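You operate a simulated robot arm through the tools that you are given. There is no shell and no other tool. Be economical: measure what you need, move in short steps, check, and stop when the job is done.

Carry out the task below with a simulated robot arm. There is one attempt and no reset: what you move stays moved.

TASK
The plate is hot: switch off, let it cool, then put the sensor board away.
Fine: lift the plate lid, wait till the display is under 45 C, lay the board in the upper small drawer; drawer and lid shut.

The check looks at the end state, three seconds after you hand in, the way a careful person would. Anything else that was tipped, shoved, dropped, spilled or broken makes it a failure. Lids that push on must go on centred and level and be pressed home; caps that screw on are set level and turned clockwise until they are tight.

THE ROBOT
A 6-joint arm with a two-finger parallel gripper, fixed in place. Base frame: the origin is at the foot of the arm, x ahead of it, y to its left, z up. Readings come in mm, degrees, newtons and seconds.
With the tool pointing down near the work surface it reaches from about 340 to 820 mm from the base axis. Its first joint turns from -166.0 to 166.0 degrees. Payload 3.91 kg.
The TCP is the grasp point between the finger pads, 30 mm short of the fingertips. In the tool frame z runs along the fingers and y along their closing line. The gripper opens to 110 mm. The fingers are 20 mm wide and 10 mm thick; the gripper's body (48 by 112 mm) begins 55 mm behind the TCP.
Orientation is told as [roll, pitch, yaw] about the base's x, y, z axes, in that order, counted from this pose: with the fingers straight down and closing along the base's y, the tool's x points along the base's -x, its y along +y and its z along -z.

THE INTERFACE
- The arm moves only by the tool drive_tool. Its argument "steps" is a list that holds one entry, the list of rows, each a list of 6 numbers: the shift along the base's x, y, z in units of 50 mm (1.0 is 50 mm), then the turn, a rotation vector about the base's x, y, z in units of 4 degrees (1.0 is 4 degrees). In form: [[[dx, dy, dz, ax, ay, az], ...]]. A call has 1 to 8 rows; each row shifts and turns the commanded pose from where the row before left it. "fingers" is the opening, from 0 (shut) to 1 (fully open), set as the call begins (left out, the last holds). A call with a number of a shift or a turn outside -1 to 1 is refused whole. Each row takes 0.2 s and may step no farther than 50 mm and 8.6 degrees from the row before; otherwise, or with a gripper value out of range, the whole call is refused. A pose out of reach is approached as far as the arm can. The call stops where the force on the tool passes 60 N (or 10 N more than at its start, if that is more) or the arm is blocked; 0.2 s more then pass. Each finger travels about 45 mm/s and halts on what it meets, pressing with about 45 N; the grip force reading is that of the motor and also rises with nothing between the fingers. The clock runs only during rows and for 0.2 s after the last one: add rows that do not move to give the fingers time. It gives the time, the measured TCP pose, the force on the tool (base axes), the opening and the grip force at its end, in the units of the frame above (readings bear some noise).
- Cameras (640 x 400 px; columns grow to the right, rows downward): "scene" is fixed at [398.5, -649.6, 1772.1]; the picture's right is [0.98, 0.19, 0.00], its down [0.17, -0.87, -0.46] and it looks along [-0.09, 0.45, -0.89] (base axes); focal length 320 px, centre (320, 200). "wrist" rides on the gripper at [77, 7, -114] in the tool frame; the picture's right is [-0.09, 1.00, 0.00], its down [-0.80, -0.07, -0.59] and it looks along [-0.59, -0.05, 0.80] (tool axes); focal length 270 px, centre (320, 200). There is no depth. A picture from a camera that has moved, and an enlarged one, comes with that camera's place and axes in the base frame and with its lens.
- camera(camera): a new picture of that camera. The clock stands still meanwhile.
- slide_trunk(by): slides the trunk up (or, below 0, down) by that many mm; the arm rides with it, the base frame stays. It gives what a move gives, with no picture.
- zoom(camera, box): a new picture of the part [left, top, right, bottom] of that camera's present view, enlarged. The clock stands still meanwhile.
- close_job(): hands the job in; it is judged then, once.

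Go step by step. Nothing tells you positions but the pictures and the camera data: compare them with the known pose of the tool, close in by small moves and look again before you grip or let go. The budget is 120 turns and 68 pictures, counting those below and the enlarged ones. Unless the task says otherwise, let go and move clear before handing in, and close with one line.

The tools are called after ">>>" by a JSON object that holds its "op" and its "data". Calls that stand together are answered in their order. drive_tool: Moves the arm, as the interface text tells. Its arguments: {"type":"object","properties":{"steps":{"type":"array","items":{"type":"array","items":{"type":"array","items":{"type":"number"}}}},"fingers":{"type":"number"}},"required":["steps"]} The other tools are called the same way: slide_trunk (by) slides the trunk up or down; camera (camera) takes a picture; zoom (camera, box) takes an enlarged picture of a part of a camera's view; close_job () hands the job in.

At the start:

```text
t: 0.0
position: [207.6, -358.9, 1404.9]
ee_rot: [0.0, 0.0, 0.0]
wrist_force: [0.3, 0.2, -0.5]
finger_gap: 110.1
gripper_force: 0.1
trunk travel left (down, up): [-575.0, 35.0]
```

scene: 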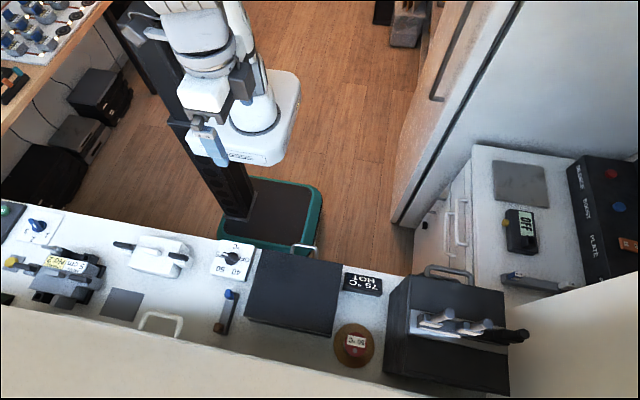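
wrist: 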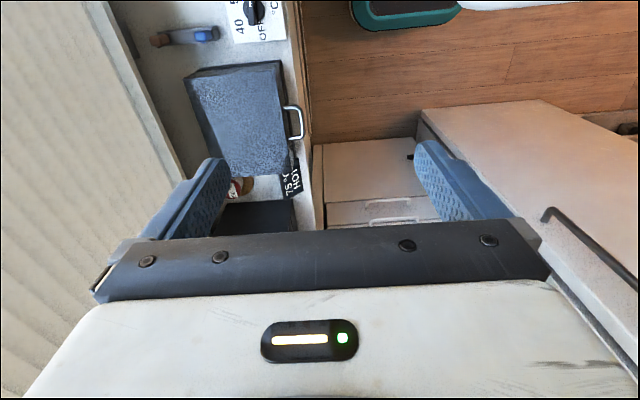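

I see a bench along the front with a knob, a black lidded plate, a display showing 75 °C HOT, and small drawers to the right. I'll enlarge these areas first.

>>> {"op": "zoom", "data": {"camera": "scene", "box": [180, 220, 400, 380]}}

>>> {"op": "zoom", "data": {"camera": "scene", "box": [380, 140, 640, 400]}}

>>> {"op": "zoom", "data": {"camera": "scene", "box": [0, 190, 220, 350]}}

```text
2.50 times, centred on (290, 300) of scene
camera zoom: at [398.5, -649.6, 1772.1], right [0.98, 0.19, 0.0], down [0.17, -0.87, -0.46], along [-0.09, 0.45, -0.89], focal length 800 px, centre (395, -50)
```

zoom: 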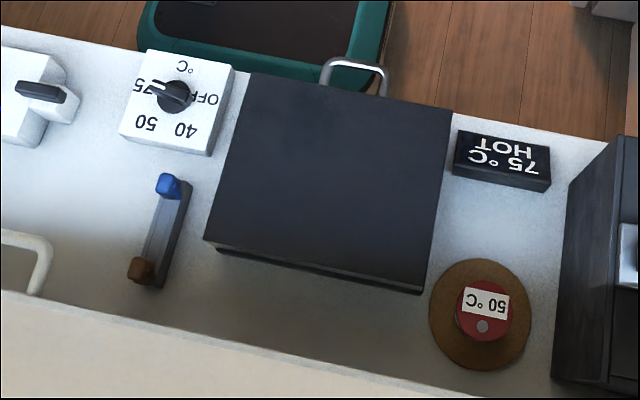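

```text
1.54 times, centred on (510, 270) of scene
camera zoom: at [398.5, -649.6, 1772.1], right [0.98, 0.19, 0.0], down [0.17, -0.87, -0.46], along [-0.09, 0.45, -0.89], focal length 493 px, centre (28, 92)
```

zoom: 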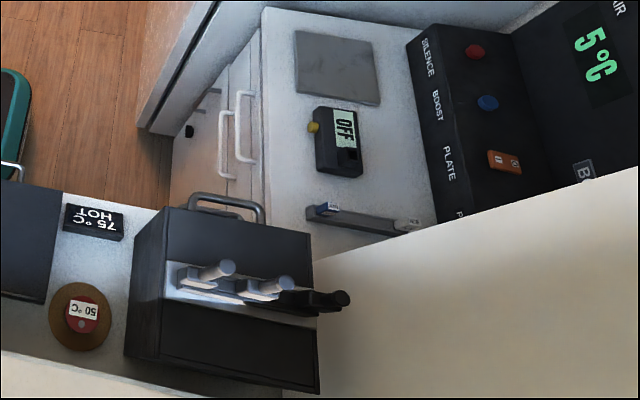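

```text
2.50 times, centred on (110, 270) of scene
camera zoom: at [398.5, -649.6, 1772.1], right [0.98, 0.19, 0.0], down [0.17, -0.87, -0.46], along [-0.09, 0.45, -0.89], focal length 800 px, centre (845, 25)
```

zoom: 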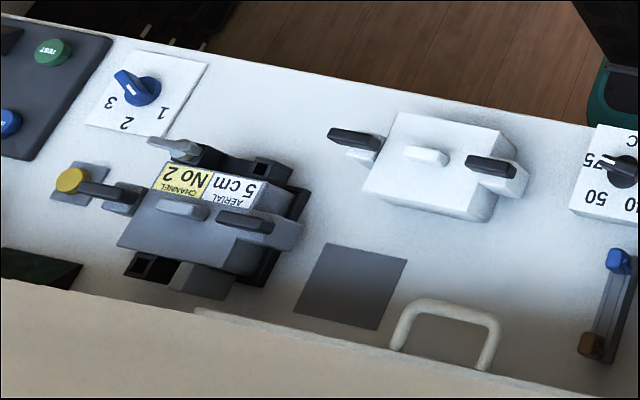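

The dial points at 75. The drawers seem to be in the cabinet to the right, so I'll look at them in the wrist view.

>>> {"op": "zoom", "data": {"camera": "wrist", "box": [120, 0, 320, 200]}}

>>> {"op": "zoom", "data": {"camera": "wrist", "box": [300, 80, 640, 240]}}

```text
2.00 times, centred on (220, 100) of wrist
camera zoom: at [131.9, -351.1, 1519.7], right [0.09, 1.0, 0.0], down [0.8, -0.07, 0.59], along [0.59, -0.05, -0.8], focal length 541 px, centre (520, 400)
```

zoom: 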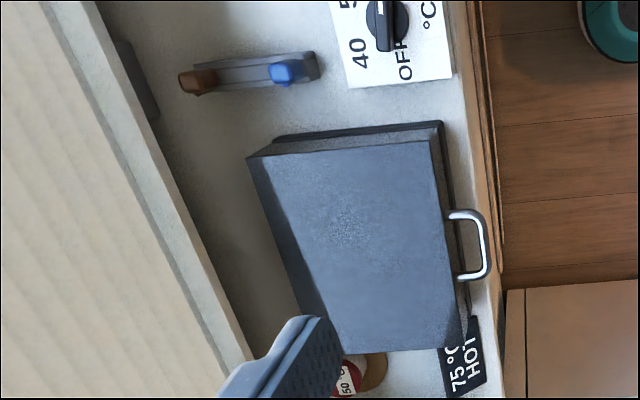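

```text
1.88 times, centred on (470, 160) of wrist
camera zoom: at [131.9, -351.1, 1519.7], right [0.09, 1.0, 0.0], down [0.8, -0.07, 0.59], along [0.59, -0.05, -0.8], focal length 509 px, centre (38, 275)
```

zoom: 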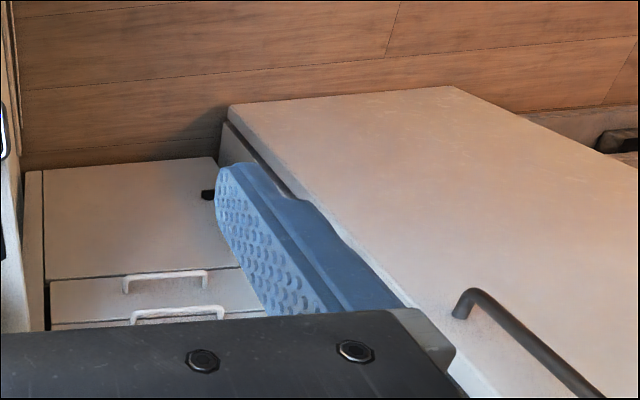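

The lid has a bow handle on its +y face and is hinged at the back; the drawers face -x. I'll move in for a close look at the dial.

>>> {"op": "drive_tool", "data": {"steps": [[[-0.8, -0.35, -0.4, 0, 0, 0], [-0.8, -0.35, -0.4, 0, 0, 0], [-0.8, -0.35, -0.4, 0, 0, 0], [-0.8, -0.35, -0.4, 0, 0, 0], [-0.8, -0.35, -0.4, 0, 0, 0], [0, -0.2, -0.8, 0, 0, 0], [0, 0, -0.8, 0, 0, 0]]]}}

>>> {"op": "camera", "data": {"camera": "wrist"}}

```text
t: 1.6
position: [8.6, -456.6, 1222.9]
ee_rot: [0.0, 0.1, 0.0]
wrist_force: [0.7, 0.9, 0.8]
finger_gap: 110.1
gripper_force: 0.0
trunk travel left (down, up): [-575.0, 35.0]
```

```text
60 pictures are left
camera wrist: at [-68.0, -449.1, 1338.5], right [0.09, 1.0, 0.0], down [0.8, -0.07, 0.59], along [0.59, -0.05, -0.8], focal length 270 px, centre (320, 200)
```

wrist: 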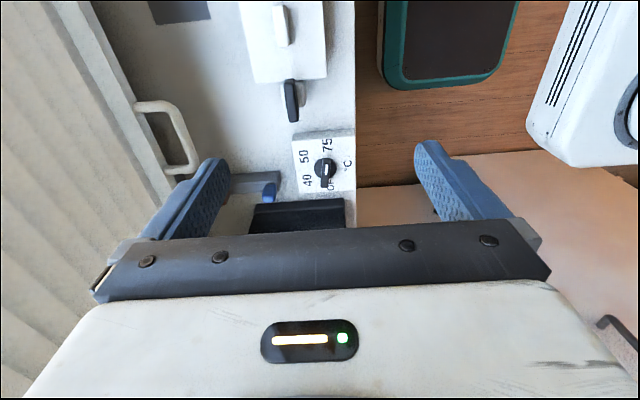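

The dial is between the fingers. I'll enlarge it.

>>> {"op": "zoom", "data": {"camera": "wrist", "box": [270, 110, 380, 220]}}

```text
3.64 times, centred on (325, 165) of wrist
camera zoom: at [-68.0, -449.1, 1338.5], right [0.09, 1.0, 0.0], down [0.8, -0.07, 0.59], along [0.59, -0.05, -0.8], focal length 983 px, centre (302, 327)
```

zoom: 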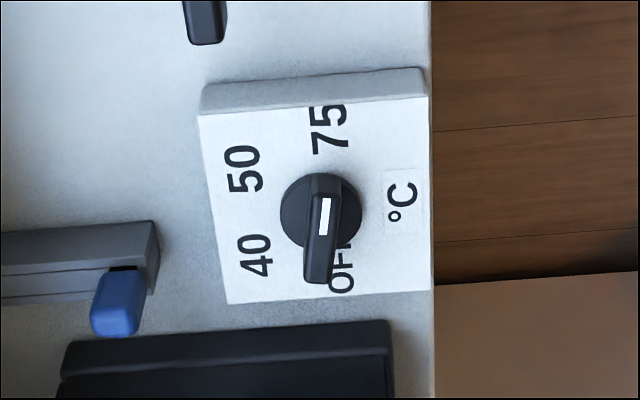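

The pointer is at 75, and OFF is on its +x side, reached through 50 and 40 counter-clockwise. I'll hover over the knob and check alignment.

>>> {"op": "drive_tool", "data": {"steps": [[[0.5, 0, -0.5, 0, 0, 0], [0.5, 0, -0.5, 0, 0, 0], [0.5, 0, -0.5, 0, 0, 0], [0.5, 0, -0.6, 0, 0, 0], [0.49, -0.05, -0.6, 0, 0, 0], [0, 0, 0, 0, 0, 0]]], "fingers": 0.4}}

>>> {"op": "camera", "data": {"camera": "wrist"}}

>>> {"op": "zoom", "data": {"camera": "scene", "box": [180, 200, 310, 330]}}

```text
t: 3.0
position: [133.2, -458.7, 1090.6]
ee_rot: [0.0, 0.0, -0.2]
wrist_force: [-0.1, 0.2, -0.5]
finger_gap: 43.8
gripper_force: 0.0
trunk travel left (down, up): [-575.0, 35.0]
```

```text
58 pictures are left
camera wrist: at [56.0, -450.9, 1204.6], right [0.09, 1.0, 0.0], down [0.8, -0.07, 0.59], along [0.59, -0.05, -0.8], focal length 270 px, centre (320, 200)
```

wrist: 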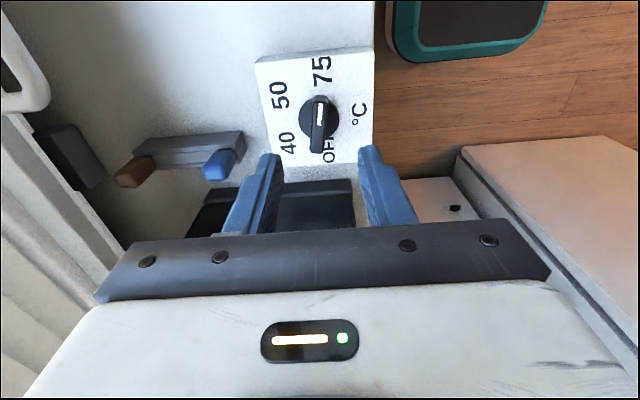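

```text
3.08 times, centred on (245, 265) of scene
camera zoom: at [398.5, -649.6, 1772.1], right [0.98, 0.19, 0.0], down [0.17, -0.87, -0.46], along [-0.09, 0.45, -0.89], focal length 985 px, centre (551, 0)
```

zoom: 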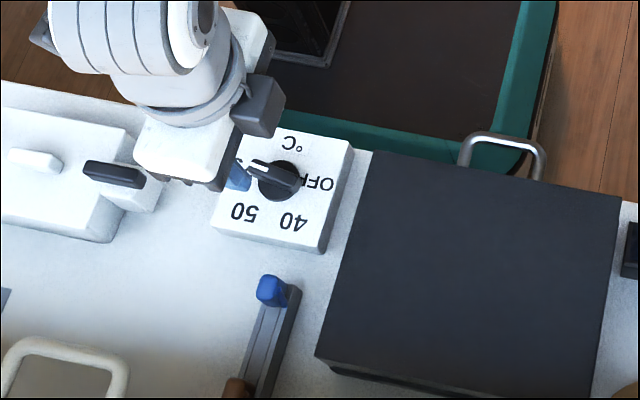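

The knob centre is about (126, -458), with the bar at about -12° yaw. I'll align, drop closer and check.

>>> {"op": "drive_tool", "data": {"steps": [[[-0.07, 0, -0.1, 0, 0, -1], [-0.07, 0.01, -0.1, 0, 0, -1], [0, 0, -0.2, 0, 0, -1], [0, 0, -0.2, 0, 0, 0], [0, 0, 0, 0, 0, 0]]]}}

>>> {"op": "zoom", "data": {"camera": "wrist", "box": [220, 40, 420, 240]}}

```text
t: 4.2
position: [125.4, -457.5, 1059.5]
ee_rot: [0.1, 0.1, -12.1]
wrist_force: [-0.2, 0.1, -1.3]
finger_gap: 44.2
gripper_force: 0.1
trunk travel left (down, up): [-575.0, 35.0]
```

```text
2.00 times, centred on (320, 140) of wrist
camera zoom: at [52.6, -434.4, 1174.4], right [0.29, 0.96, 0.0], down [0.77, -0.24, 0.59], along [0.57, -0.17, -0.8], focal length 541 px, centre (320, 320)
```

zoom: 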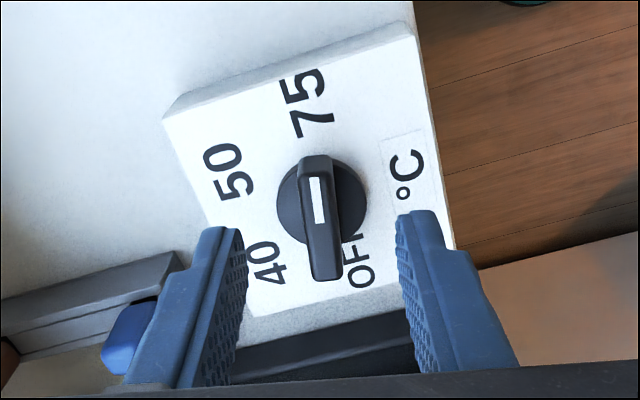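

Well aligned; the disc centre is about 4 mm behind. I'll adjust, lower to just above the disc and look before gripping.

>>> {"op": "drive_tool", "data": {"steps": [[[-0.08, 0.016, -0.15, 0, 0, 0], [0, 0, -0.15, 0, 0, 0], [0, 0, 0, 0, 0, 0]]]}}

>>> {"op": "zoom", "data": {"camera": "wrist", "box": [220, 60, 420, 260]}}

>>> {"op": "zoom", "data": {"camera": "scene", "box": [180, 200, 280, 300]}}

```text
t: 5.0
position: [122.0, -457.9, 1045.9]
ee_rot: [0.0, 0.0, -12.1]
wrist_force: [-0.5, 0.9, 0.0]
finger_gap: 43.9
gripper_force: 0.0
trunk travel left (down, up): [-575.0, 35.0]
```

```text
2.00 times, centred on (320, 160) of wrist
camera zoom: at [48.5, -433.2, 1159.6], right [0.29, 0.96, 0.0], down [0.77, -0.24, 0.59], along [0.57, -0.17, -0.8], focal length 541 px, centre (320, 280)
```

zoom: 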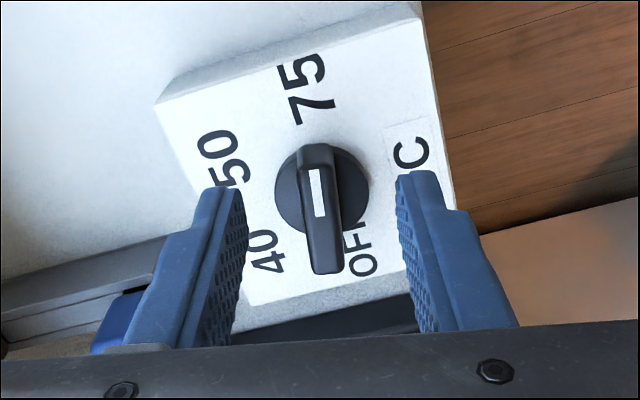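

```text
4.00 times, centred on (230, 250) of scene
camera zoom: at [398.5, -649.6, 1772.1], right [0.98, 0.19, 0.0], down [0.17, -0.87, -0.46], along [-0.09, 0.45, -0.89], focal length 1281 px, centre (680, 0)
```

zoom: 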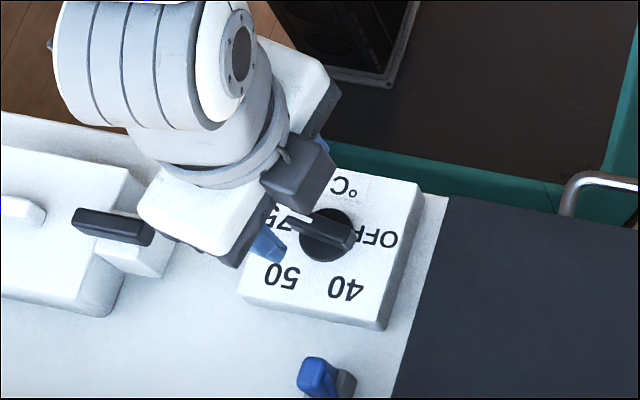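

Centred. I'll go down a few mm more and close on the bar.

>>> {"op": "drive_tool", "data": {"steps": [[[0, 0, -0.06, 0, 0, 0], [0, 0, -0.06, 0, 0, 0], [0, 0, 0, 0, 0, 0]]]}}

>>> {"op": "drive_tool", "data": {"steps": [[[0, 0, 0, 0, 0, 0], [0, 0, 0, 0, 0, 0], [0, 0, 0, 0, 0, 0]]], "fingers": 0}}

>>> {"op": "zoom", "data": {"camera": "wrist", "box": [220, 60, 420, 260]}}

```text
t: 5.8
position: [121.6, -457.5, 1039.2]
ee_rot: [0.0, 0.0, -12.0]
wrist_force: [0.3, -0.3, 1.3]
finger_gap: 44.1
gripper_force: 0.0
trunk travel left (down, up): [-575.0, 35.0]
```

```text
t: 6.6
position: [122.2, -455.8, 1038.0]
ee_rot: [0.0, 0.0, -12.0]
wrist_force: [-0.1, 0.2, -0.5]
finger_gap: 0.0
gripper_force: 25.8
trunk travel left (down, up): [-575.0, 35.0]
```

```text
2.00 times, centred on (320, 160) of wrist
camera zoom: at [48.7, -433.6, 1153.6], right [0.29, 0.96, 0.0], down [0.77, -0.24, 0.59], along [0.57, -0.17, -0.8], focal length 541 px, centre (320, 280)
```

zoom: 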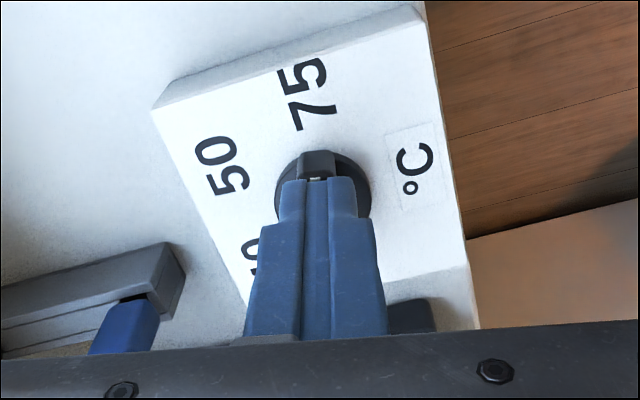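

The fingers closed above the bar, so the dial sits lower and the centre is nearer (130, -457). I'll reopen, correct and step down.

>>> {"op": "drive_tool", "data": {"steps": [[[0, 0, 0.1, 0, 0, 0], [0, 0, 0, 0, 0, 0], [0.15, -0.02, 0, 0, 0, 0], [0, 0, 0, 0, 0, 0], [0, 0, -0.12, 0, 0, 0], [0, 0, -0.12, 0, 0, 0], [0, 0, 0, 0, 0, 0]]], "fingers": 0.4}}

>>> {"op": "zoom", "data": {"camera": "wrist", "box": [220, 60, 420, 260]}}

```text
t: 8.2
position: [131.0, -457.9, 1033.3]
ee_rot: [0.0, 0.0, -12.0]
wrist_force: [-0.2, -0.2, -0.2]
finger_gap: 44.3
gripper_force: 0.1
trunk travel left (down, up): [-575.0, 35.0]
```

```text
2.00 times, centred on (320, 160) of wrist
camera zoom: at [55.8, -434.5, 1147.1], right [0.29, 0.96, 0.0], down [0.77, -0.24, 0.59], along [0.57, -0.17, -0.8], focal length 541 px, centre (320, 280)
```

zoom: 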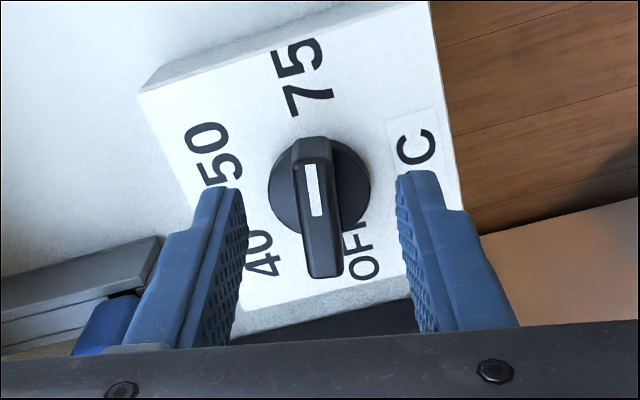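

>>> {"op": "drive_tool", "data": {"steps": [[[0, 0, -0.08, 0, 0, 0], [0, 0, -0.06, 0, 0, 0], [0, 0, 0, 0, 0, 0]]]}}

>>> {"op": "drive_tool", "data": {"steps": [[[0, 0, 0, 0, 0, 0], [0, 0, 0, 0, 0, 0], [0, 0, 0, 0, 0, 0]]], "fingers": 0}}

```text
t: 9.0
position: [130.4, -458.2, 1024.9]
ee_rot: [0.0, 0.0, -12.1]
wrist_force: [-0.1, -0.4, 0.4]
finger_gap: 44.0
gripper_force: 0.0
trunk travel left (down, up): [-575.0, 35.0]
```

```text
t: 9.8
position: [128.7, -458.3, 1025.2]
ee_rot: [0.1, -0.1, -11.9]
wrist_force: [-1.4, -2.9, 0.6]
finger_gap: 12.0
gripper_force: 39.4
trunk travel left (down, up): [-575.0, 35.0]
```

The bar is gripped (12 mm). Next I turn it counter-clockwise and watch forces.

>>> {"op": "drive_tool", "data": {"steps": [[[0, 0, 0, 0, 0, 1], [0, 0, 0, 0, 0, 1], [0, 0, 0, 0, 0, 1], [0, 0, 0, 0, 0, 1], [0, 0, 0, 0, 0, 1], [0, 0, 0, 0, 0, 1], [0, 0, 0, 0, 0, 1], [0, 0, 0, 0, 0, 1]]]}}

>>> {"op": "zoom", "data": {"camera": "scene", "box": [180, 200, 280, 300]}}

```text
t: 11.6
position: [129.7, -461.5, 1024.8]
ee_rot: [-0.2, 0.1, 20.0]
wrist_force: [-1.0, -24.4, 13.0]
finger_gap: 12.0
gripper_force: 44.7
trunk travel left (down, up): [-575.0, 35.0]
```

```text
4.00 times, centred on (230, 250) of scene
camera zoom: at [398.5, -649.6, 1772.1], right [0.98, 0.19, 0.0], down [0.17, -0.87, -0.46], along [-0.09, 0.45, -0.89], focal length 1281 px, centre (680, 0)
```

zoom: 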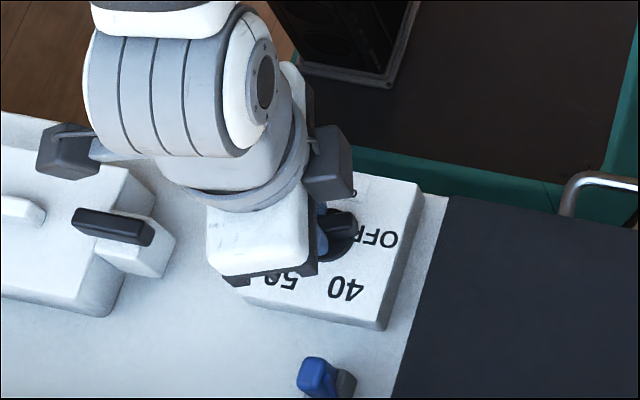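

It's turning, but the side load shows the true centre is about 6 mm further +x. I'll follow that arc.

>>> {"op": "drive_tool", "data": {"steps": [[[0, -0.06, 0, 0, 0, 0], [0.004, -0.008, 0, 0, 0, 1], [0.004, -0.008, 0, 0, 0, 1], [0.005, -0.007, 0, 0, 0, 1], [0.006, -0.007, 0, 0, 0, 1], [0.006, -0.006, 0, 0, 0, 1], [0.007, -0.006, 0, 0, 0, 1], [0.007, -0.005, 0, 0, 0, 1]]]}}

```text
t: 13.4
position: [131.1, -464.4, 1025.9]
ee_rot: [0.0, 0.0, 48.0]
wrist_force: [-4.3, -10.2, 16.9]
finger_gap: 12.0
gripper_force: 45.6
trunk travel left (down, up): [-575.0, 35.0]
```

>>> {"op": "drive_tool", "data": {"steps": [[[0.007, -0.02, 0, 0, 0, 1], [0.007, -0.008, 0, 0, 0, 1], [0.008, -0.005, 0, 0, 0, 1], [0.008, -0.004, 0, 0, 0, 1], [0.009, -0.003, 0, 0, 0, 1], [0.009, -0.003, 0, 0, 0, 1], [0.009, -0.002, 0, 0, 0, 1], [0.009, -0.002, 0, 0, 0, 1]]]}}

>>> {"op": "zoom", "data": {"camera": "wrist", "box": [220, 60, 420, 260]}}

```text
t: 15.2
position: [133.3, -465.6, 1024.6]
ee_rot: [0.0, -0.2, 80.1]
wrist_force: [-8.6, 0.0, 8.0]
finger_gap: 11.9
gripper_force: 45.3
trunk travel left (down, up): [-575.0, 35.0]
```

```text
2.00 times, centred on (320, 160) of wrist
camera zoom: at [113.9, -539.3, 1139.8], right [-0.97, 0.26, 0.0], down [0.21, 0.78, 0.6], along [0.15, 0.57, -0.8], focal length 541 px, centre (320, 280)
```

zoom: 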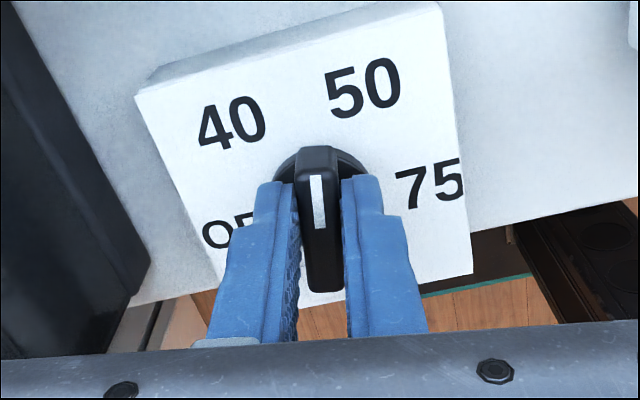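

The pointer is now between 50 and 40; continuing.

>>> {"op": "drive_tool", "data": {"steps": [[[0.02, -0.001, 0, 0, 0, 1], [0.01, 0, 0, 0, 0, 1], [0.009, 0, 0, 0, 0, 1], [0.009, 0.001, 0, 0, 0, 1], [0.009, 0.002, 0, 0, 0, 1], [0.009, 0.002, 0, 0, 0, 1], [0.009, 0.003, 0, 0, 0, 1], [0.008, 0.003, 0, 0, 0, 1]]]}}

>>> {"op": "drive_tool", "data": {"steps": [[[0.008, 0.004, 0, 0, 0, 1], [0.008, 0.005, 0, 0, 0, 1], [0.007, 0.005, 0, 0, 0, 1], [0.007, 0.006, 0, 0, 0, 1], [0.007, 0.006, 0, 0, 0, 1], [0.006, 0.007, 0, 0, 0, 1], [0.005, 0.007, 0, 0, 0, 1], [0.005, 0.008, 0, 0, 0, 1]]]}}

```text
t: 16.2
position: [136.3, -465.4, 1025.8]
ee_rot: [1.2, 0.1, 94.8]
wrist_force: [-37.7, -4.6, 4.2]
finger_gap: 11.9
gripper_force: 45.3
out of reach, approached as far as the arm can: row 4, 5
trunk travel left (down, up): [-575.0, 35.0]
stopped in row 5: the force on the tool passed its limit (the readings are from after the stop); the commanded pose is now the measured one
```

```text
t: 16.5
position: [135.8, -464.7, 1024.3]
ee_rot: [2.0, 0.2, 95.7]
wrist_force: [-35.4, -4.9, 3.8]
finger_gap: 12.4
gripper_force: 45.2
out of reach, approached as far as the arm can: row 1
trunk travel left (down, up): [-575.0, 35.0]
stopped in row 1: the force on the tool passed its limit (the readings are from after the stop); the commanded pose is now the measured one
```

Joint limit near yaw 95°. I'll release, rise, swing the wrist back 180° and regrasp the bar.

>>> {"op": "drive_tool", "data": {"steps": [[[0, 0, 0, 0, 0, 0], [0, 0, 0, 0, 0, 0], [0, 0, 0.3, 0, 0, 0], [0, 0, 0.9, -0.25, 0, -1], [0, 0, 0, -0.25, 0, -1], [0, 0, 0, 0, 0, -1], [0, 0, 0, 0, 0, -1], [0, 0, 0, 0, 0, -1]]], "fingers": 0.4}}

>>> {"op": "zoom", "data": {"camera": "wrist", "box": [220, 20, 420, 220]}}

```text
t: 18.3
position: [141.6, -465.2, 1084.5]
ee_rot: [2.0, 2.2, 75.9]
wrist_force: [0.9, -0.1, -0.3]
finger_gap: 44.1
gripper_force: 0.0
trunk travel left (down, up): [-575.0, 35.0]
```

```text
2.00 times, centred on (320, 120) of wrist
camera zoom: at [122.5, -533.2, 1201.7], right [-0.94, 0.33, 0.03], down [0.29, 0.78, 0.56], along [0.16, 0.54, -0.83], focal length 541 px, centre (320, 360)
```

zoom: 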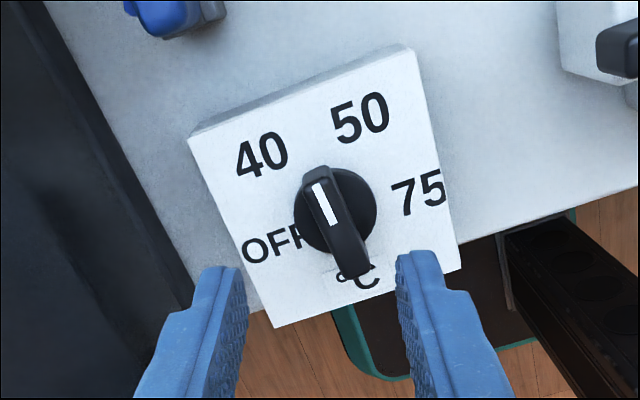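

>>> {"op": "drive_tool", "data": {"steps": [[[-0.11, 0.12, 0, 0.41, -0.62, -0.7], [0, 0, 0, 0, 0, -1], [0, 0, 0, 0, 0, -1], [0, 0, 0, 0, 0, -1], [0, 0, 0, 0, 0, -1], [0, 0, 0, 0, 0, -1], [0, 0, 0, 0, 0, -1], [0, 0, 0, 0, 0, -1]]]}}

>>> {"op": "drive_tool", "data": {"steps": [[[0, 0, 0, 0, 0, -1], [0, 0, 0, 0, 0, -1], [0, 0, 0, 0, 0, -1], [0, 0, 0, 0, 0, -1], [0, 0, 0, 0, 0, -1], [0, 0, 0, 0, 0, -1], [0, 0, 0, 0, 0, -1], [0, 0, 0, 0, 0, -1]]]}}

>>> {"op": "drive_tool", "data": {"steps": [[[0, 0, 0, 0, 0, -1], [0, 0, 0, 0, 0, -1], [0, 0, 0, 0, 0, -1], [0, 0, 0, 0, 0, -1], [0, 0, 0, 0, 0, -1], [0, 0, 0, 0, 0, -1], [0, 0, 0, 0, 0, -1], [0, 0, 0, 0, 0, -1]]]}}

>>> {"op": "drive_tool", "data": {"steps": [[[0, 0, 0, 0, 0, -1], [0, 0, 0, 0, 0, -1], [0, 0, 0, 0, 0, -1], [0, 0, 0, 0, 0, -1], [0, 0, 0, 0, 0, -1], [0, 0, 0, 0, 0, -1], [0, 0, 0, 0, 0, -1], [0, 0, 0, 0, 0, -1]]]}}

>>> {"op": "drive_tool", "data": {"steps": [[[0, 0, 0, 0, 0, -1], [0, 0, 0, 0, 0, -1], [0, 0, 0, 0, 0, -1], [0, 0, 0, 0, 0, -1], [0, 0, 0, 0, 0, -1], [0, 0, 0, 0, 0, -1], [0, 0, 0, 0, 0, -1], [0, 0, 0, 0, 0, -1]]]}}

>>> {"op": "zoom", "data": {"camera": "wrist", "box": [220, 40, 420, 240]}}

```text
t: 20.1
position: [138.6, -459.9, 1085.2]
ee_rot: [0.0, 0.0, 44.9]
wrist_force: [0.7, 0.9, -0.1]
finger_gap: 44.1
gripper_force: 0.0
trunk travel left (down, up): [-575.0, 35.0]
```

```text
t: 21.9
position: [137.1, -458.0, 1083.1]
ee_rot: [0.0, 0.0, 12.8]
wrist_force: [0.7, -0.4, 0.2]
finger_gap: 43.9
gripper_force: 0.0
trunk travel left (down, up): [-575.0, 35.0]
```

```text
t: 23.7
position: [137.1, -458.1, 1085.4]
ee_rot: [0.0, 0.1, -19.0]
wrist_force: [0.6, -0.1, -0.5]
finger_gap: 43.8
gripper_force: 0.1
trunk travel left (down, up): [-575.0, 35.0]
```

```text
t: 25.5
position: [136.9, -459.1, 1083.4]
ee_rot: [0.0, 0.0, -51.1]
wrist_force: [0.1, -0.8, 0.0]
finger_gap: 43.7
gripper_force: 0.1
trunk travel left (down, up): [-575.0, 35.0]
```

```text
t: 27.3
position: [137.9, -458.5, 1083.5]
ee_rot: [0.0, 0.0, -83.1]
wrist_force: [-0.1, -0.2, 0.4]
finger_gap: 43.6
gripper_force: 0.0
trunk travel left (down, up): [-575.0, 35.0]
```

```text
2.00 times, centred on (320, 140) of wrist
camera zoom: at [135.0, -380.3, 1198.9], right [1.0, 0.03, 0.0], down [0.03, -0.8, 0.59], along [0.02, -0.59, -0.8], focal length 541 px, centre (320, 320)
```

zoom: 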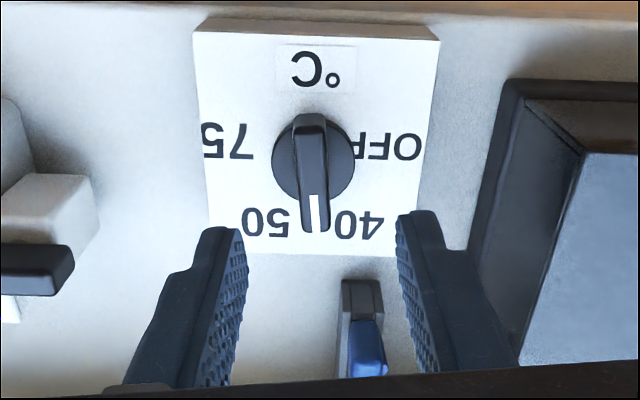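

Bar aligned at about yaw -84°. I'll descend and regrasp it.

>>> {"op": "drive_tool", "data": {"steps": [[[-0.04, 0.03, -0.3, 0, 0, 0], [0, 0, -0.3, 0, 0, 0], [0, 0, -0.3, 0, 0, 0], [0, 0, -0.26, 0, 0, 0], [0, 0, 0, 0, 0, 0]]]}}

>>> {"op": "drive_tool", "data": {"steps": [[[0, 0, 0, 0, 0, 0], [0, 0, 0, 0, 0, 0], [0, 0, 0, 0, 0, 0], [0, 0, 0, 0, 0, 0]]], "fingers": 0}}

```text
t: 28.5
position: [135.9, -456.3, 1028.0]
ee_rot: [0.0, 0.0, -83.0]
wrist_force: [-1.0, 1.1, 0.1]
finger_gap: 44.0
gripper_force: 0.1
trunk travel left (down, up): [-575.0, 35.0]
```

```text
t: 29.5
position: [135.4, -457.2, 1026.9]
ee_rot: [0.0, 0.0, -83.0]
wrist_force: [-7.3, -1.8, -1.6]
finger_gap: 12.0
gripper_force: 44.9
trunk travel left (down, up): [-575.0, 35.0]
```

>>> {"op": "drive_tool", "data": {"steps": [[[0, 0, 0, 0, 0, 1], [0, 0, 0, 0, 0, 1], [0, 0, 0, 0, 0, 1], [0, 0, 0, 0, 0, 1], [0, 0, 0, 0, 0, 1], [0, 0, 0, 0, 0, 1], [0, 0, 0, 0, 0, 1], [0, 0, 0, 0, 0, 1]]]}}

>>> {"op": "drive_tool", "data": {"steps": [[[0, 0, 0, 0, 0, 1], [0, 0, 0, 0, 0, 1], [0, 0, 0, 0, 0, 1], [0, 0, 0, 0, 0, 1], [0, 0, 0, 0, 0, 1], [0, 0, 0, 0, 0, 1], [0, 0, 0, 0, 0, 1], [0, 0, 0, 0, 0, 1]]]}}

>>> {"op": "drive_tool", "data": {"steps": [[[0, 0, 0, 0, 0, 1], [0, 0, 0, 0, 0, 1], [0, 0, 0, 0, 0, 1], [0, 0, 0, 0, 0, 1], [0, 0, 0, 0, 0, 1], [0, 0, 0, 0, 0, 1]]]}}

>>> {"op": "zoom", "data": {"camera": "scene", "box": [180, 200, 400, 350]}}

```text
t: 31.3
position: [132.6, -457.1, 1026.1]
ee_rot: [0.1, -0.1, -50.9]
wrist_force: [-17.9, -9.9, 9.5]
finger_gap: 11.9
gripper_force: 44.4
trunk travel left (down, up): [-575.0, 35.0]
```

```text
t: 33.1
position: [132.5, -459.1, 1026.4]
ee_rot: [0.1, -0.2, -18.9]
wrist_force: [-24.8, -20.1, 13.6]
finger_gap: 11.5
gripper_force: 44.9
trunk travel left (down, up): [-575.0, 35.0]
```

```text
t: 34.5
position: [133.0, -460.2, 1026.9]
ee_rot: [-0.1, -0.2, 5.1]
wrist_force: [-26.0, -28.5, 15.3]
finger_gap: 11.7
gripper_force: 44.8
trunk travel left (down, up): [-575.0, 35.0]
```

```text
2.67 times, centred on (290, 275) of scene
camera zoom: at [398.5, -649.6, 1772.1], right [0.98, 0.19, 0.0], down [0.17, -0.87, -0.46], along [-0.09, 0.45, -0.89], focal length 854 px, centre (400, 0)
```

zoom: 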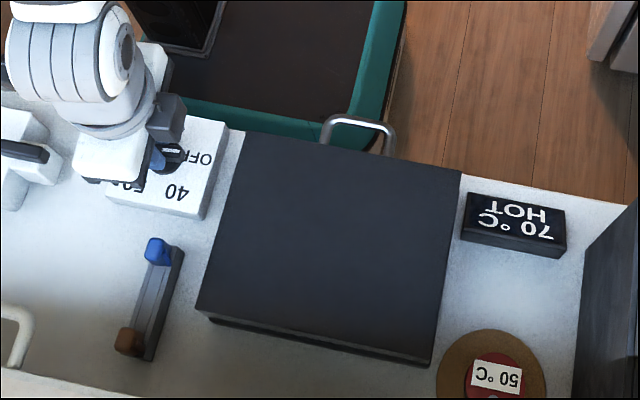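

Display already falls (70 °C). I'll relieve the side load and finish the turn to about 13°.

>>> {"op": "drive_tool", "data": {"steps": [[[-0.04, -0.04, 0, 0, 0, 1], [0, 0, 0, 0, 0, 1], [0, 0, 0, 0, 0, 0.5], [0, 0, 0, 0, 0, 0]]]}}

>>> {"op": "drive_tool", "data": {"steps": [[[0, 0, 0, 0, 0, 0], [0, 0, 0, 0, 0, 0], [0, 0, 0.4, 0, 0, 0], [0, 0, 0.8, 0, 0, 0], [0, 0, 0.4, 0, 0, 0]]], "fingers": 0.4}}

>>> {"op": "zoom", "data": {"camera": "wrist", "box": [220, 20, 420, 220]}}

```text
t: 35.5
position: [133.6, -460.4, 1026.5]
ee_rot: [-0.1, -0.2, 15.0]
wrist_force: [-7.0, -17.6, 22.6]
finger_gap: 11.8
gripper_force: 45.0
trunk travel left (down, up): [-575.0, 35.0]
```

```text
t: 36.7
position: [134.4, -458.3, 1105.7]
ee_rot: [-0.1, 0.0, 15.0]
wrist_force: [1.0, -0.6, 0.8]
finger_gap: 44.1
gripper_force: 0.0
trunk travel left (down, up): [-575.0, 35.0]
```

```text
2.00 times, centred on (320, 120) of wrist
camera zoom: at [57.2, -470.3, 1221.1], right [-0.17, 0.98, 0.0], down [0.79, 0.14, 0.6], along [0.59, 0.1, -0.8], focal length 541 px, centre (320, 360)
```

zoom: 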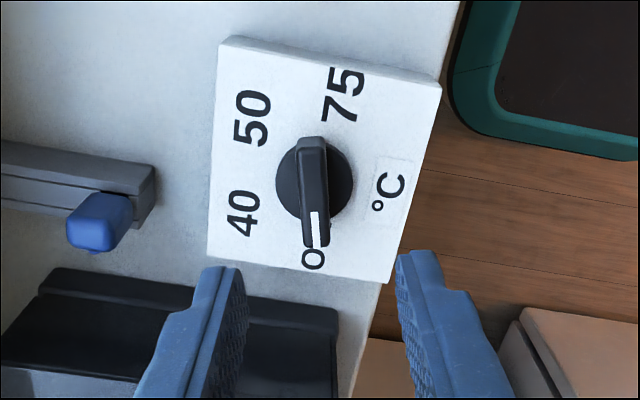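

The pointer is on OFF and the plate is cooling. Next I look at the lid and its handle from the robot side (yaw about -83°).

>>> {"op": "drive_tool", "data": {"steps": [[[0, 0.6, 0.8, 0, 0, -1], [0.2, 0.6, 0.6, 0, 0, -1], [0.4, 0.6, 0.2, 0, 0, -1], [0.4, 0.6, 0, 0, 0, -1], [0.4, 0.4, 0, 0, 0, -1], [0.4, 0.2, 0, 0, 0, -1], [0.4, 0, 0, 0, 0, -1], [0.4, 0, 0, 0, 0, -1]]]}}

>>> {"op": "drive_tool", "data": {"steps": [[[0.3, 0, 0, 0, 0, -1], [0, 0, 0, 0, 0, -1], [0, 0, 0, 0, 0, -1], [0, 0, 0, 0, 0, -1], [0, 0, 0, 0, 0, -1], [0, 0, 0, 0, 0, -1], [0, 0, 0, 0, 0, -1], [0, 0, 0, 0, 0, -1]]]}}

>>> {"op": "camera", "data": {"camera": "wrist"}}

```text
t: 38.5
position: [264.6, -307.5, 1185.6]
ee_rot: [0.0, 0.0, -17.2]
wrist_force: [0.6, 0.1, -0.4]
finger_gap: 44.1
gripper_force: 0.0
trunk travel left (down, up): [-575.0, 35.0]
```

```text
t: 40.3
position: [278.7, -309.8, 1185.9]
ee_rot: [0.0, 0.0, -49.2]
wrist_force: [0.3, -0.8, 0.2]
finger_gap: 43.9
gripper_force: 0.0
trunk travel left (down, up): [-575.0, 35.0]
```

```text
45 pictures are left
camera wrist: at [233.1, -245.6, 1300.8], right [0.81, 0.59, 0.0], down [0.47, -0.65, 0.6], along [0.35, -0.48, -0.8], focal length 270 px, centre (320, 200)
```

wrist: 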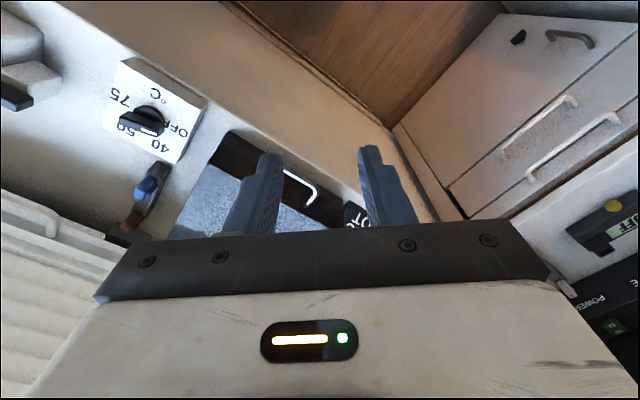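

>>> {"op": "zoom", "data": {"camera": "wrist", "box": [160, 90, 420, 240]}}

>>> {"op": "zoom", "data": {"camera": "wrist", "box": [390, 0, 640, 250]}}

```text
2.46 times, centred on (290, 165) of wrist
camera zoom: at [233.1, -245.6, 1300.8], right [0.81, 0.59, 0.0], down [0.47, -0.65, 0.6], along [0.35, -0.48, -0.8], focal length 665 px, centre (394, 286)
```

zoom: 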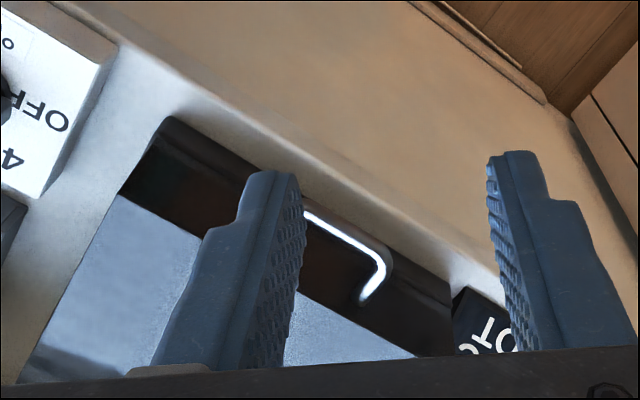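

```text
1.60 times, centred on (515, 125) of wrist
camera zoom: at [233.1, -245.6, 1300.8], right [0.81, 0.59, 0.0], down [0.47, -0.65, 0.6], along [0.35, -0.48, -0.8], focal length 432 px, centre (8, 320)
```

zoom: 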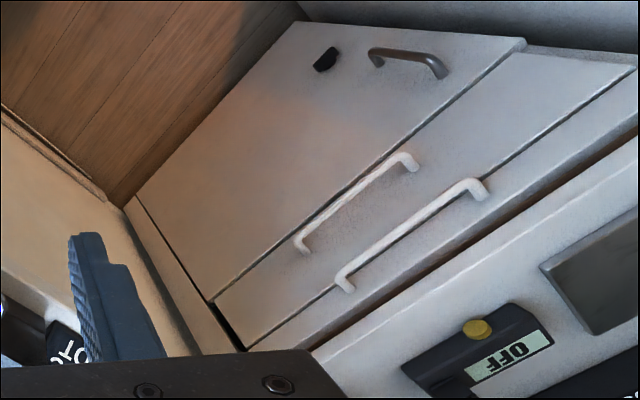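

>>> {"op": "drive_tool", "data": {"steps": [[[0.1, 0.4, 0, 0, 0, -1], [0.1, 0.4, 0, 0, 0, -1], [0, 0, 0, 0, 0, -1], [0, 0, 0, 0, 0, -1], [0, 0, 0, 0, 0, -1], [0, 0, 0, 0, 0, -1], [0, 0, 0, 0, 0, -1], [0, 0, 0, 0, 0, -1]]], "fingers": 1}}

>>> {"op": "camera", "data": {"camera": "wrist"}}

```text
t: 42.1
position: [289.3, -269.0, 1184.5]
ee_rot: [0.1, 0.0, -81.1]
wrist_force: [0.1, 0.0, -0.3]
finger_gap: 110.0
gripper_force: 0.0
trunk travel left (down, up): [-575.0, 35.0]
```

```text
42 pictures are left
camera wrist: at [283.1, -191.0, 1300.6], right [1.0, 0.07, 0.0], down [0.05, -0.8, 0.59], along [0.04, -0.59, -0.8], focal length 270 px, centre (320, 200)
```

wrist: 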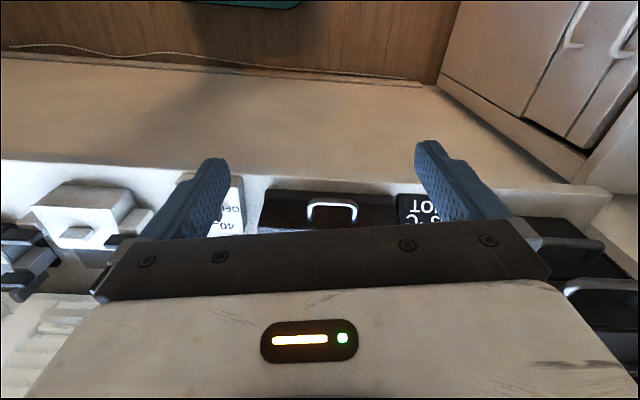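

The handle bar is at about (310, -400, 1022), 70 mm long along x. I'll turn to yaw 0 (closing along y) and hover over it.

>>> {"op": "drive_tool", "data": {"steps": [[[0, 0, 0, 0, 0, 1], [0, 0, 0, 0, 0, 1], [0, 0, 0, 0, 0, 1], [0, 0, 0, 0, 0, 1], [0, 0, 0, 0, 0, 1], [0, 0, 0, 0, 0, 1], [0, 0, 0, 0, 0, 1], [0, 0, 0, 0, 0, 1]]], "fingers": 0.4}}

>>> {"op": "drive_tool", "data": {"steps": [[[0, -0.4, 0, 0, 0, 1], [0, -0.4, 0, 0, 0, 1], [0, -0.4, 0, 0, 0, 1], [0, -0.4, 0, 0, 0, 1], [0, -0.4, 0, 0, 0, 1], [0.1, -0.4, -0.2, 0, 0, 1], [0.1, -0.22, -0.4, 0, 0, 1], [0.1, 0, -0.4, 0, 0, 1]]]}}

>>> {"op": "drive_tool", "data": {"steps": [[[0.1, 0, -0.3, 0, 0, 1], [0, 0, -0.2, 0, 0, 1], [0, 0, 0, 0, 0, 1], [0, 0, 0, 0, 0, 1], [0, 0, 0, 0, 0, 0.25], [0, 0, 0, 0, 0, 0]]]}}

>>> {"op": "camera", "data": {"camera": "wrist"}}

>>> {"op": "zoom", "data": {"camera": "scene", "box": [230, 190, 390, 320]}}

```text
t: 43.9
position: [288.7, -268.6, 1185.1]
ee_rot: [-0.1, 0.0, -48.9]
wrist_force: [-0.2, -0.2, 0.1]
finger_gap: 44.2
gripper_force: 0.0
trunk travel left (down, up): [-575.0, 35.0]
```

```text
t: 45.7
position: [304.7, -399.7, 1135.9]
ee_rot: [0.1, -0.1, -16.8]
wrist_force: [-0.7, 0.1, 0.0]
finger_gap: 44.1
gripper_force: 0.2
trunk travel left (down, up): [-575.0, 35.0]
```

```text
t: 47.1
position: [307.4, -400.1, 1111.1]
ee_rot: [0.0, -0.1, 0.0]
wrist_force: [0.7, 0.2, -1.3]
finger_gap: 44.2
gripper_force: 0.0
trunk travel left (down, up): [-575.0, 35.0]
```

```text
41 pictures are left
camera wrist: at [231.6, -392.1, 1225.9], right [0.09, 1.0, 0.0], down [0.8, -0.07, 0.59], along [0.59, -0.05, -0.8], focal length 270 px, centre (320, 200)
```

wrist: 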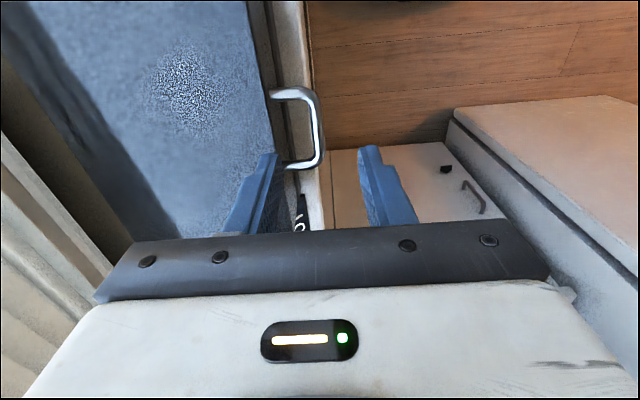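

```text
3.08 times, centred on (310, 255) of scene
camera zoom: at [398.5, -649.6, 1772.1], right [0.98, 0.19, 0.0], down [0.17, -0.87, -0.46], along [-0.09, 0.45, -0.89], focal length 985 px, centre (351, 31)
```

zoom: 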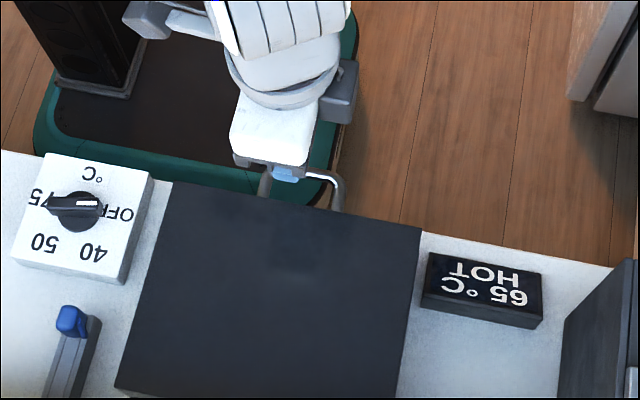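

The bow stands 30 mm off the lid; bar at about (312, -402). I'll narrow the opening to 26 mm and lower so one finger enters the bow.

>>> {"op": "drive_tool", "data": {"steps": [[[0.08, -0.04, 0, 0, 0, 0], [0, 0, -0.3, 0, 0, 0], [0, 0, -0.4, 0, 0, 0], [0, 0, -0.4, 0, 0, 0], [0, 0, 0, 0, 0, 0]]], "fingers": 0.24}}

>>> {"op": "zoom", "data": {"camera": "wrist", "box": [220, 70, 420, 270]}}

```text
t: 48.3
position: [312.4, -401.3, 1055.3]
ee_rot: [0.1, 0.0, 0.1]
wrist_force: [-0.4, 0.3, -0.2]
finger_gap: 26.3
gripper_force: 0.1
trunk travel left (down, up): [-575.0, 35.0]
```

```text
2.00 times, centred on (320, 170) of wrist
camera zoom: at [236.1, -393.9, 1170.4], right [0.09, 1.0, 0.0], down [0.8, -0.07, 0.59], along [0.59, -0.05, -0.8], focal length 541 px, centre (320, 260)
```

zoom: 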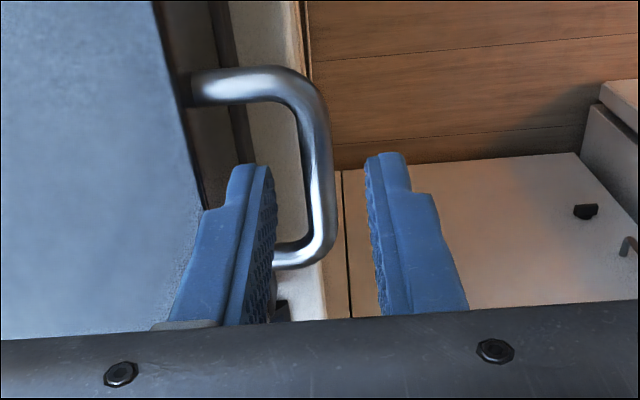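

Clear on both sides. Lowering 21 mm and gripping the bar.

>>> {"op": "drive_tool", "data": {"steps": [[[0.03, 0, -0.2, 0, 0, 0], [0, 0, -0.22, 0, 0, 0], [0, 0, 0, 0, 0, 0]]]}}

>>> {"op": "drive_tool", "data": {"steps": [[[0, 0, 0, 0, 0, 0], [0, 0, 0, 0, 0, 0], [0, 0, 0, 0, 0, 0]]], "fingers": 0}}

```text
t: 49.1
position: [314.1, -402.3, 1035.1]
ee_rot: [0.1, 0.1, 0.0]
wrist_force: [-0.2, 0.6, 0.4]
finger_gap: 26.3
gripper_force: 0.1
trunk travel left (down, up): [-575.0, 35.0]
```

```text
t: 49.9
position: [314.5, -403.2, 1034.9]
ee_rot: [0.0, -0.2, 0.2]
wrist_force: [0.2, -8.8, -0.3]
finger_gap: 9.6
gripper_force: 45.2
trunk travel left (down, up): [-575.0, 35.0]
```

Gripped (9.6 mm bar). Lifting along a gentle arc, first 30 mm.

>>> {"op": "drive_tool", "data": {"steps": [[[0, 0, 0.2, 0, 0, 0], [0, -0.01, 0.2, 0, 0, 0], [0, -0.03, 0.2, 0, 0, 0], [0, 0, 0, 0, 0, 0]]]}}

>>> {"op": "zoom", "data": {"camera": "scene", "box": [210, 190, 410, 390]}}

```text
t: 50.9
position: [314.4, -411.6, 1062.3]
ee_rot: [0.0, -0.1, 0.0]
wrist_force: [-2.3, -42.9, -16.2]
finger_gap: 9.9
gripper_force: 45.0
trunk travel left (down, up): [-575.0, 35.0]
```

```text
2.00 times, centred on (310, 290) of scene
camera zoom: at [398.5, -649.6, 1772.1], right [0.98, 0.19, 0.0], down [0.17, -0.87, -0.46], along [-0.09, 0.45, -0.89], focal length 640 px, centre (340, 20)
```

zoom: 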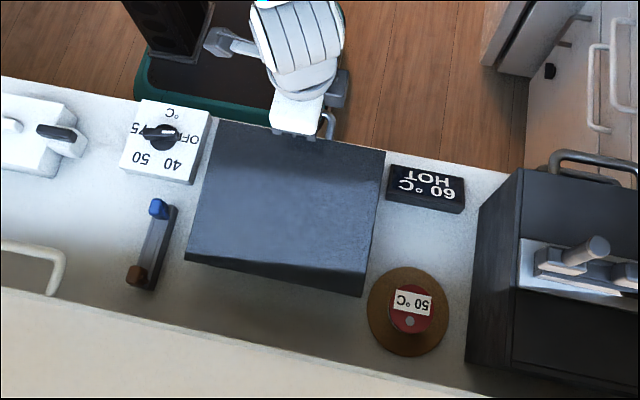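

>>> {"op": "drive_tool", "data": {"steps": [[[0, -0.16, 0, 0, 0, 0], [0, -0.08, 0.18, 0, 0, 0], [0, -0.09, 0.18, 0, 0, 0], [0, -0.1, 0.17, 0, 0, 0], [0, 0, 0, 0, 0, 0]]]}}

```text
t: 52.1
position: [313.6, -424.5, 1092.5]
ee_rot: [0.0, 0.0, 0.0]
wrist_force: [4.2, 6.7, 2.8]
finger_gap: 9.3
gripper_force: 44.9
trunk travel left (down, up): [-575.0, 35.0]
```

Force is near zero; the arc fits a hinge at y≈-590. Continuing on that arc.

>>> {"op": "drive_tool", "data": {"steps": [[[0, -0.226, 0.358, 0, 0, 0], [0, -0.25, 0.308, 0, 0, 0], [0, -0.282, 0.282, 0, 0, 0], [0, -0.308, 0.25, 0, 0, 0], [0, 0, 0, 0, 0, 0]]]}}

>>> {"op": "zoom", "data": {"camera": "scene", "box": [210, 190, 410, 390]}}

```text
t: 53.3
position: [314.6, -479.4, 1152.0]
ee_rot: [-0.1, 0.0, 0.0]
wrist_force: [2.7, 2.3, 1.6]
finger_gap: 9.3
gripper_force: 44.7
trunk travel left (down, up): [-575.0, 35.0]
```

```text
2.00 times, centred on (310, 290) of scene
camera zoom: at [398.5, -649.6, 1772.1], right [0.98, 0.19, 0.0], down [0.17, -0.87, -0.46], along [-0.09, 0.45, -0.89], focal length 640 px, centre (340, 20)
```

zoom: 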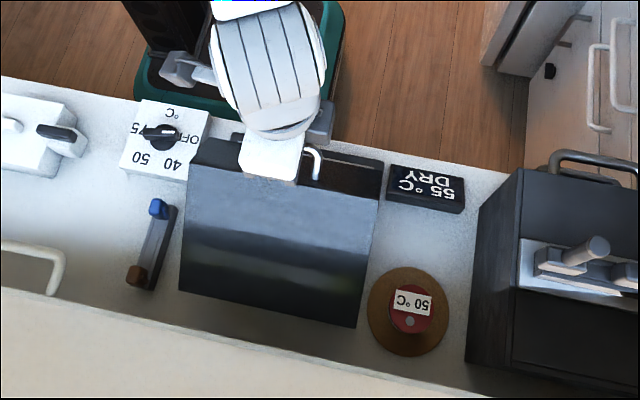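

Lid is opening well (display 55 °C). Continuing the arc.

>>> {"op": "drive_tool", "data": {"steps": [[[0, -0.334, 0.216, 0, 0, 0], [0, -0.354, 0.182, 0, 0, 0], [0, -0.372, 0.142, 0, 0, 0], [0, -0.384, 0.102, 0, 0, 0], [0, -0.392, 0.064, 0, 0, 0], [0, 0, 0, 0, 0, 0]]]}}

>>> {"op": "drive_tool", "data": {"steps": [[[0, -0.398, 0.02, 0, 0, 0], [0, -0.398, -0.02, 0, 0, 0], [0, -0.392, -0.064, 0, 0, 0], [0, 0, 0, 0, 0, 0]]]}}

>>> {"op": "camera", "data": {"camera": "scene"}}

```text
t: 54.7
position: [314.8, -571.2, 1185.7]
ee_rot: [0.0, -0.1, 0.0]
wrist_force: [0.2, -0.3, 0.2]
finger_gap: 9.5
gripper_force: 45.4
trunk travel left (down, up): [-575.0, 35.0]
```

```text
t: 55.5
position: [314.6, -610.2, 1187.5]
ee_rot: [1.5, 0.1, 0.3]
wrist_force: [-11.8, 69.4, 23.8]
finger_gap: 9.5
gripper_force: 44.9
trunk travel left (down, up): [-575.0, 35.0]
stopped in row 4: the force on the tool passed its limit (the readings are from after the stop); the commanded pose is now the measured one
```

```text
36 pictures are left
```

scene: 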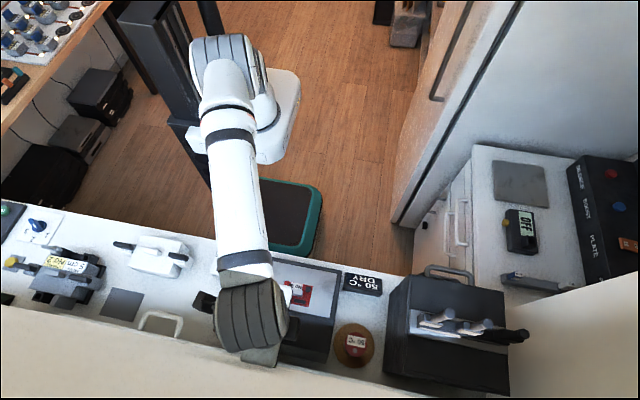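

The lid is at its stop, display 50 °C. I'll relax the load and open the fingers just slightly, to test whether the lid stays up.

>>> {"op": "drive_tool", "data": {"steps": [[[0, 0.06, 0, -0.37, 0, 0], [0, 0, 0, 0, 0, 0]]]}}

>>> {"op": "drive_tool", "data": {"steps": [[[0, 0, 0, 0, 0, 0], [0, 0, 0, 0, 0, 0], [0, 0, 0, 0, 0, 0]]], "fingers": 0.2}}

>>> {"op": "camera", "data": {"camera": "wrist"}}

```text
t: 56.1
position: [313.9, -609.0, 1186.6]
ee_rot: [-0.2, 0.3, 0.3]
wrist_force: [-3.3, 35.8, 9.8]
finger_gap: 9.6
gripper_force: 45.0
trunk travel left (down, up): [-575.0, 35.0]
```

```text
t: 56.9
position: [315.3, -617.5, 1180.8]
ee_rot: [-0.1, 0.2, 0.1]
wrist_force: [-0.8, 8.8, -3.4]
finger_gap: 26.5
gripper_force: 4.4
trunk travel left (down, up): [-575.0, 35.0]
```

```text
35 pictures are left
camera wrist: at [238.9, -609.3, 1296.4], right [0.09, 1.0, 0.0], down [0.8, -0.07, 0.59], along [0.59, -0.05, -0.81], focal length 270 px, centre (320, 200)
```

wrist: 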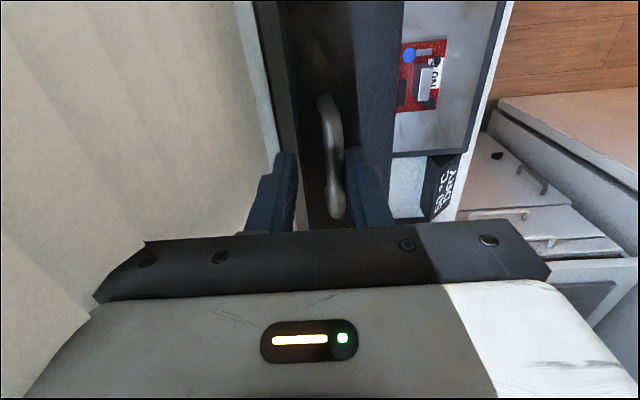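

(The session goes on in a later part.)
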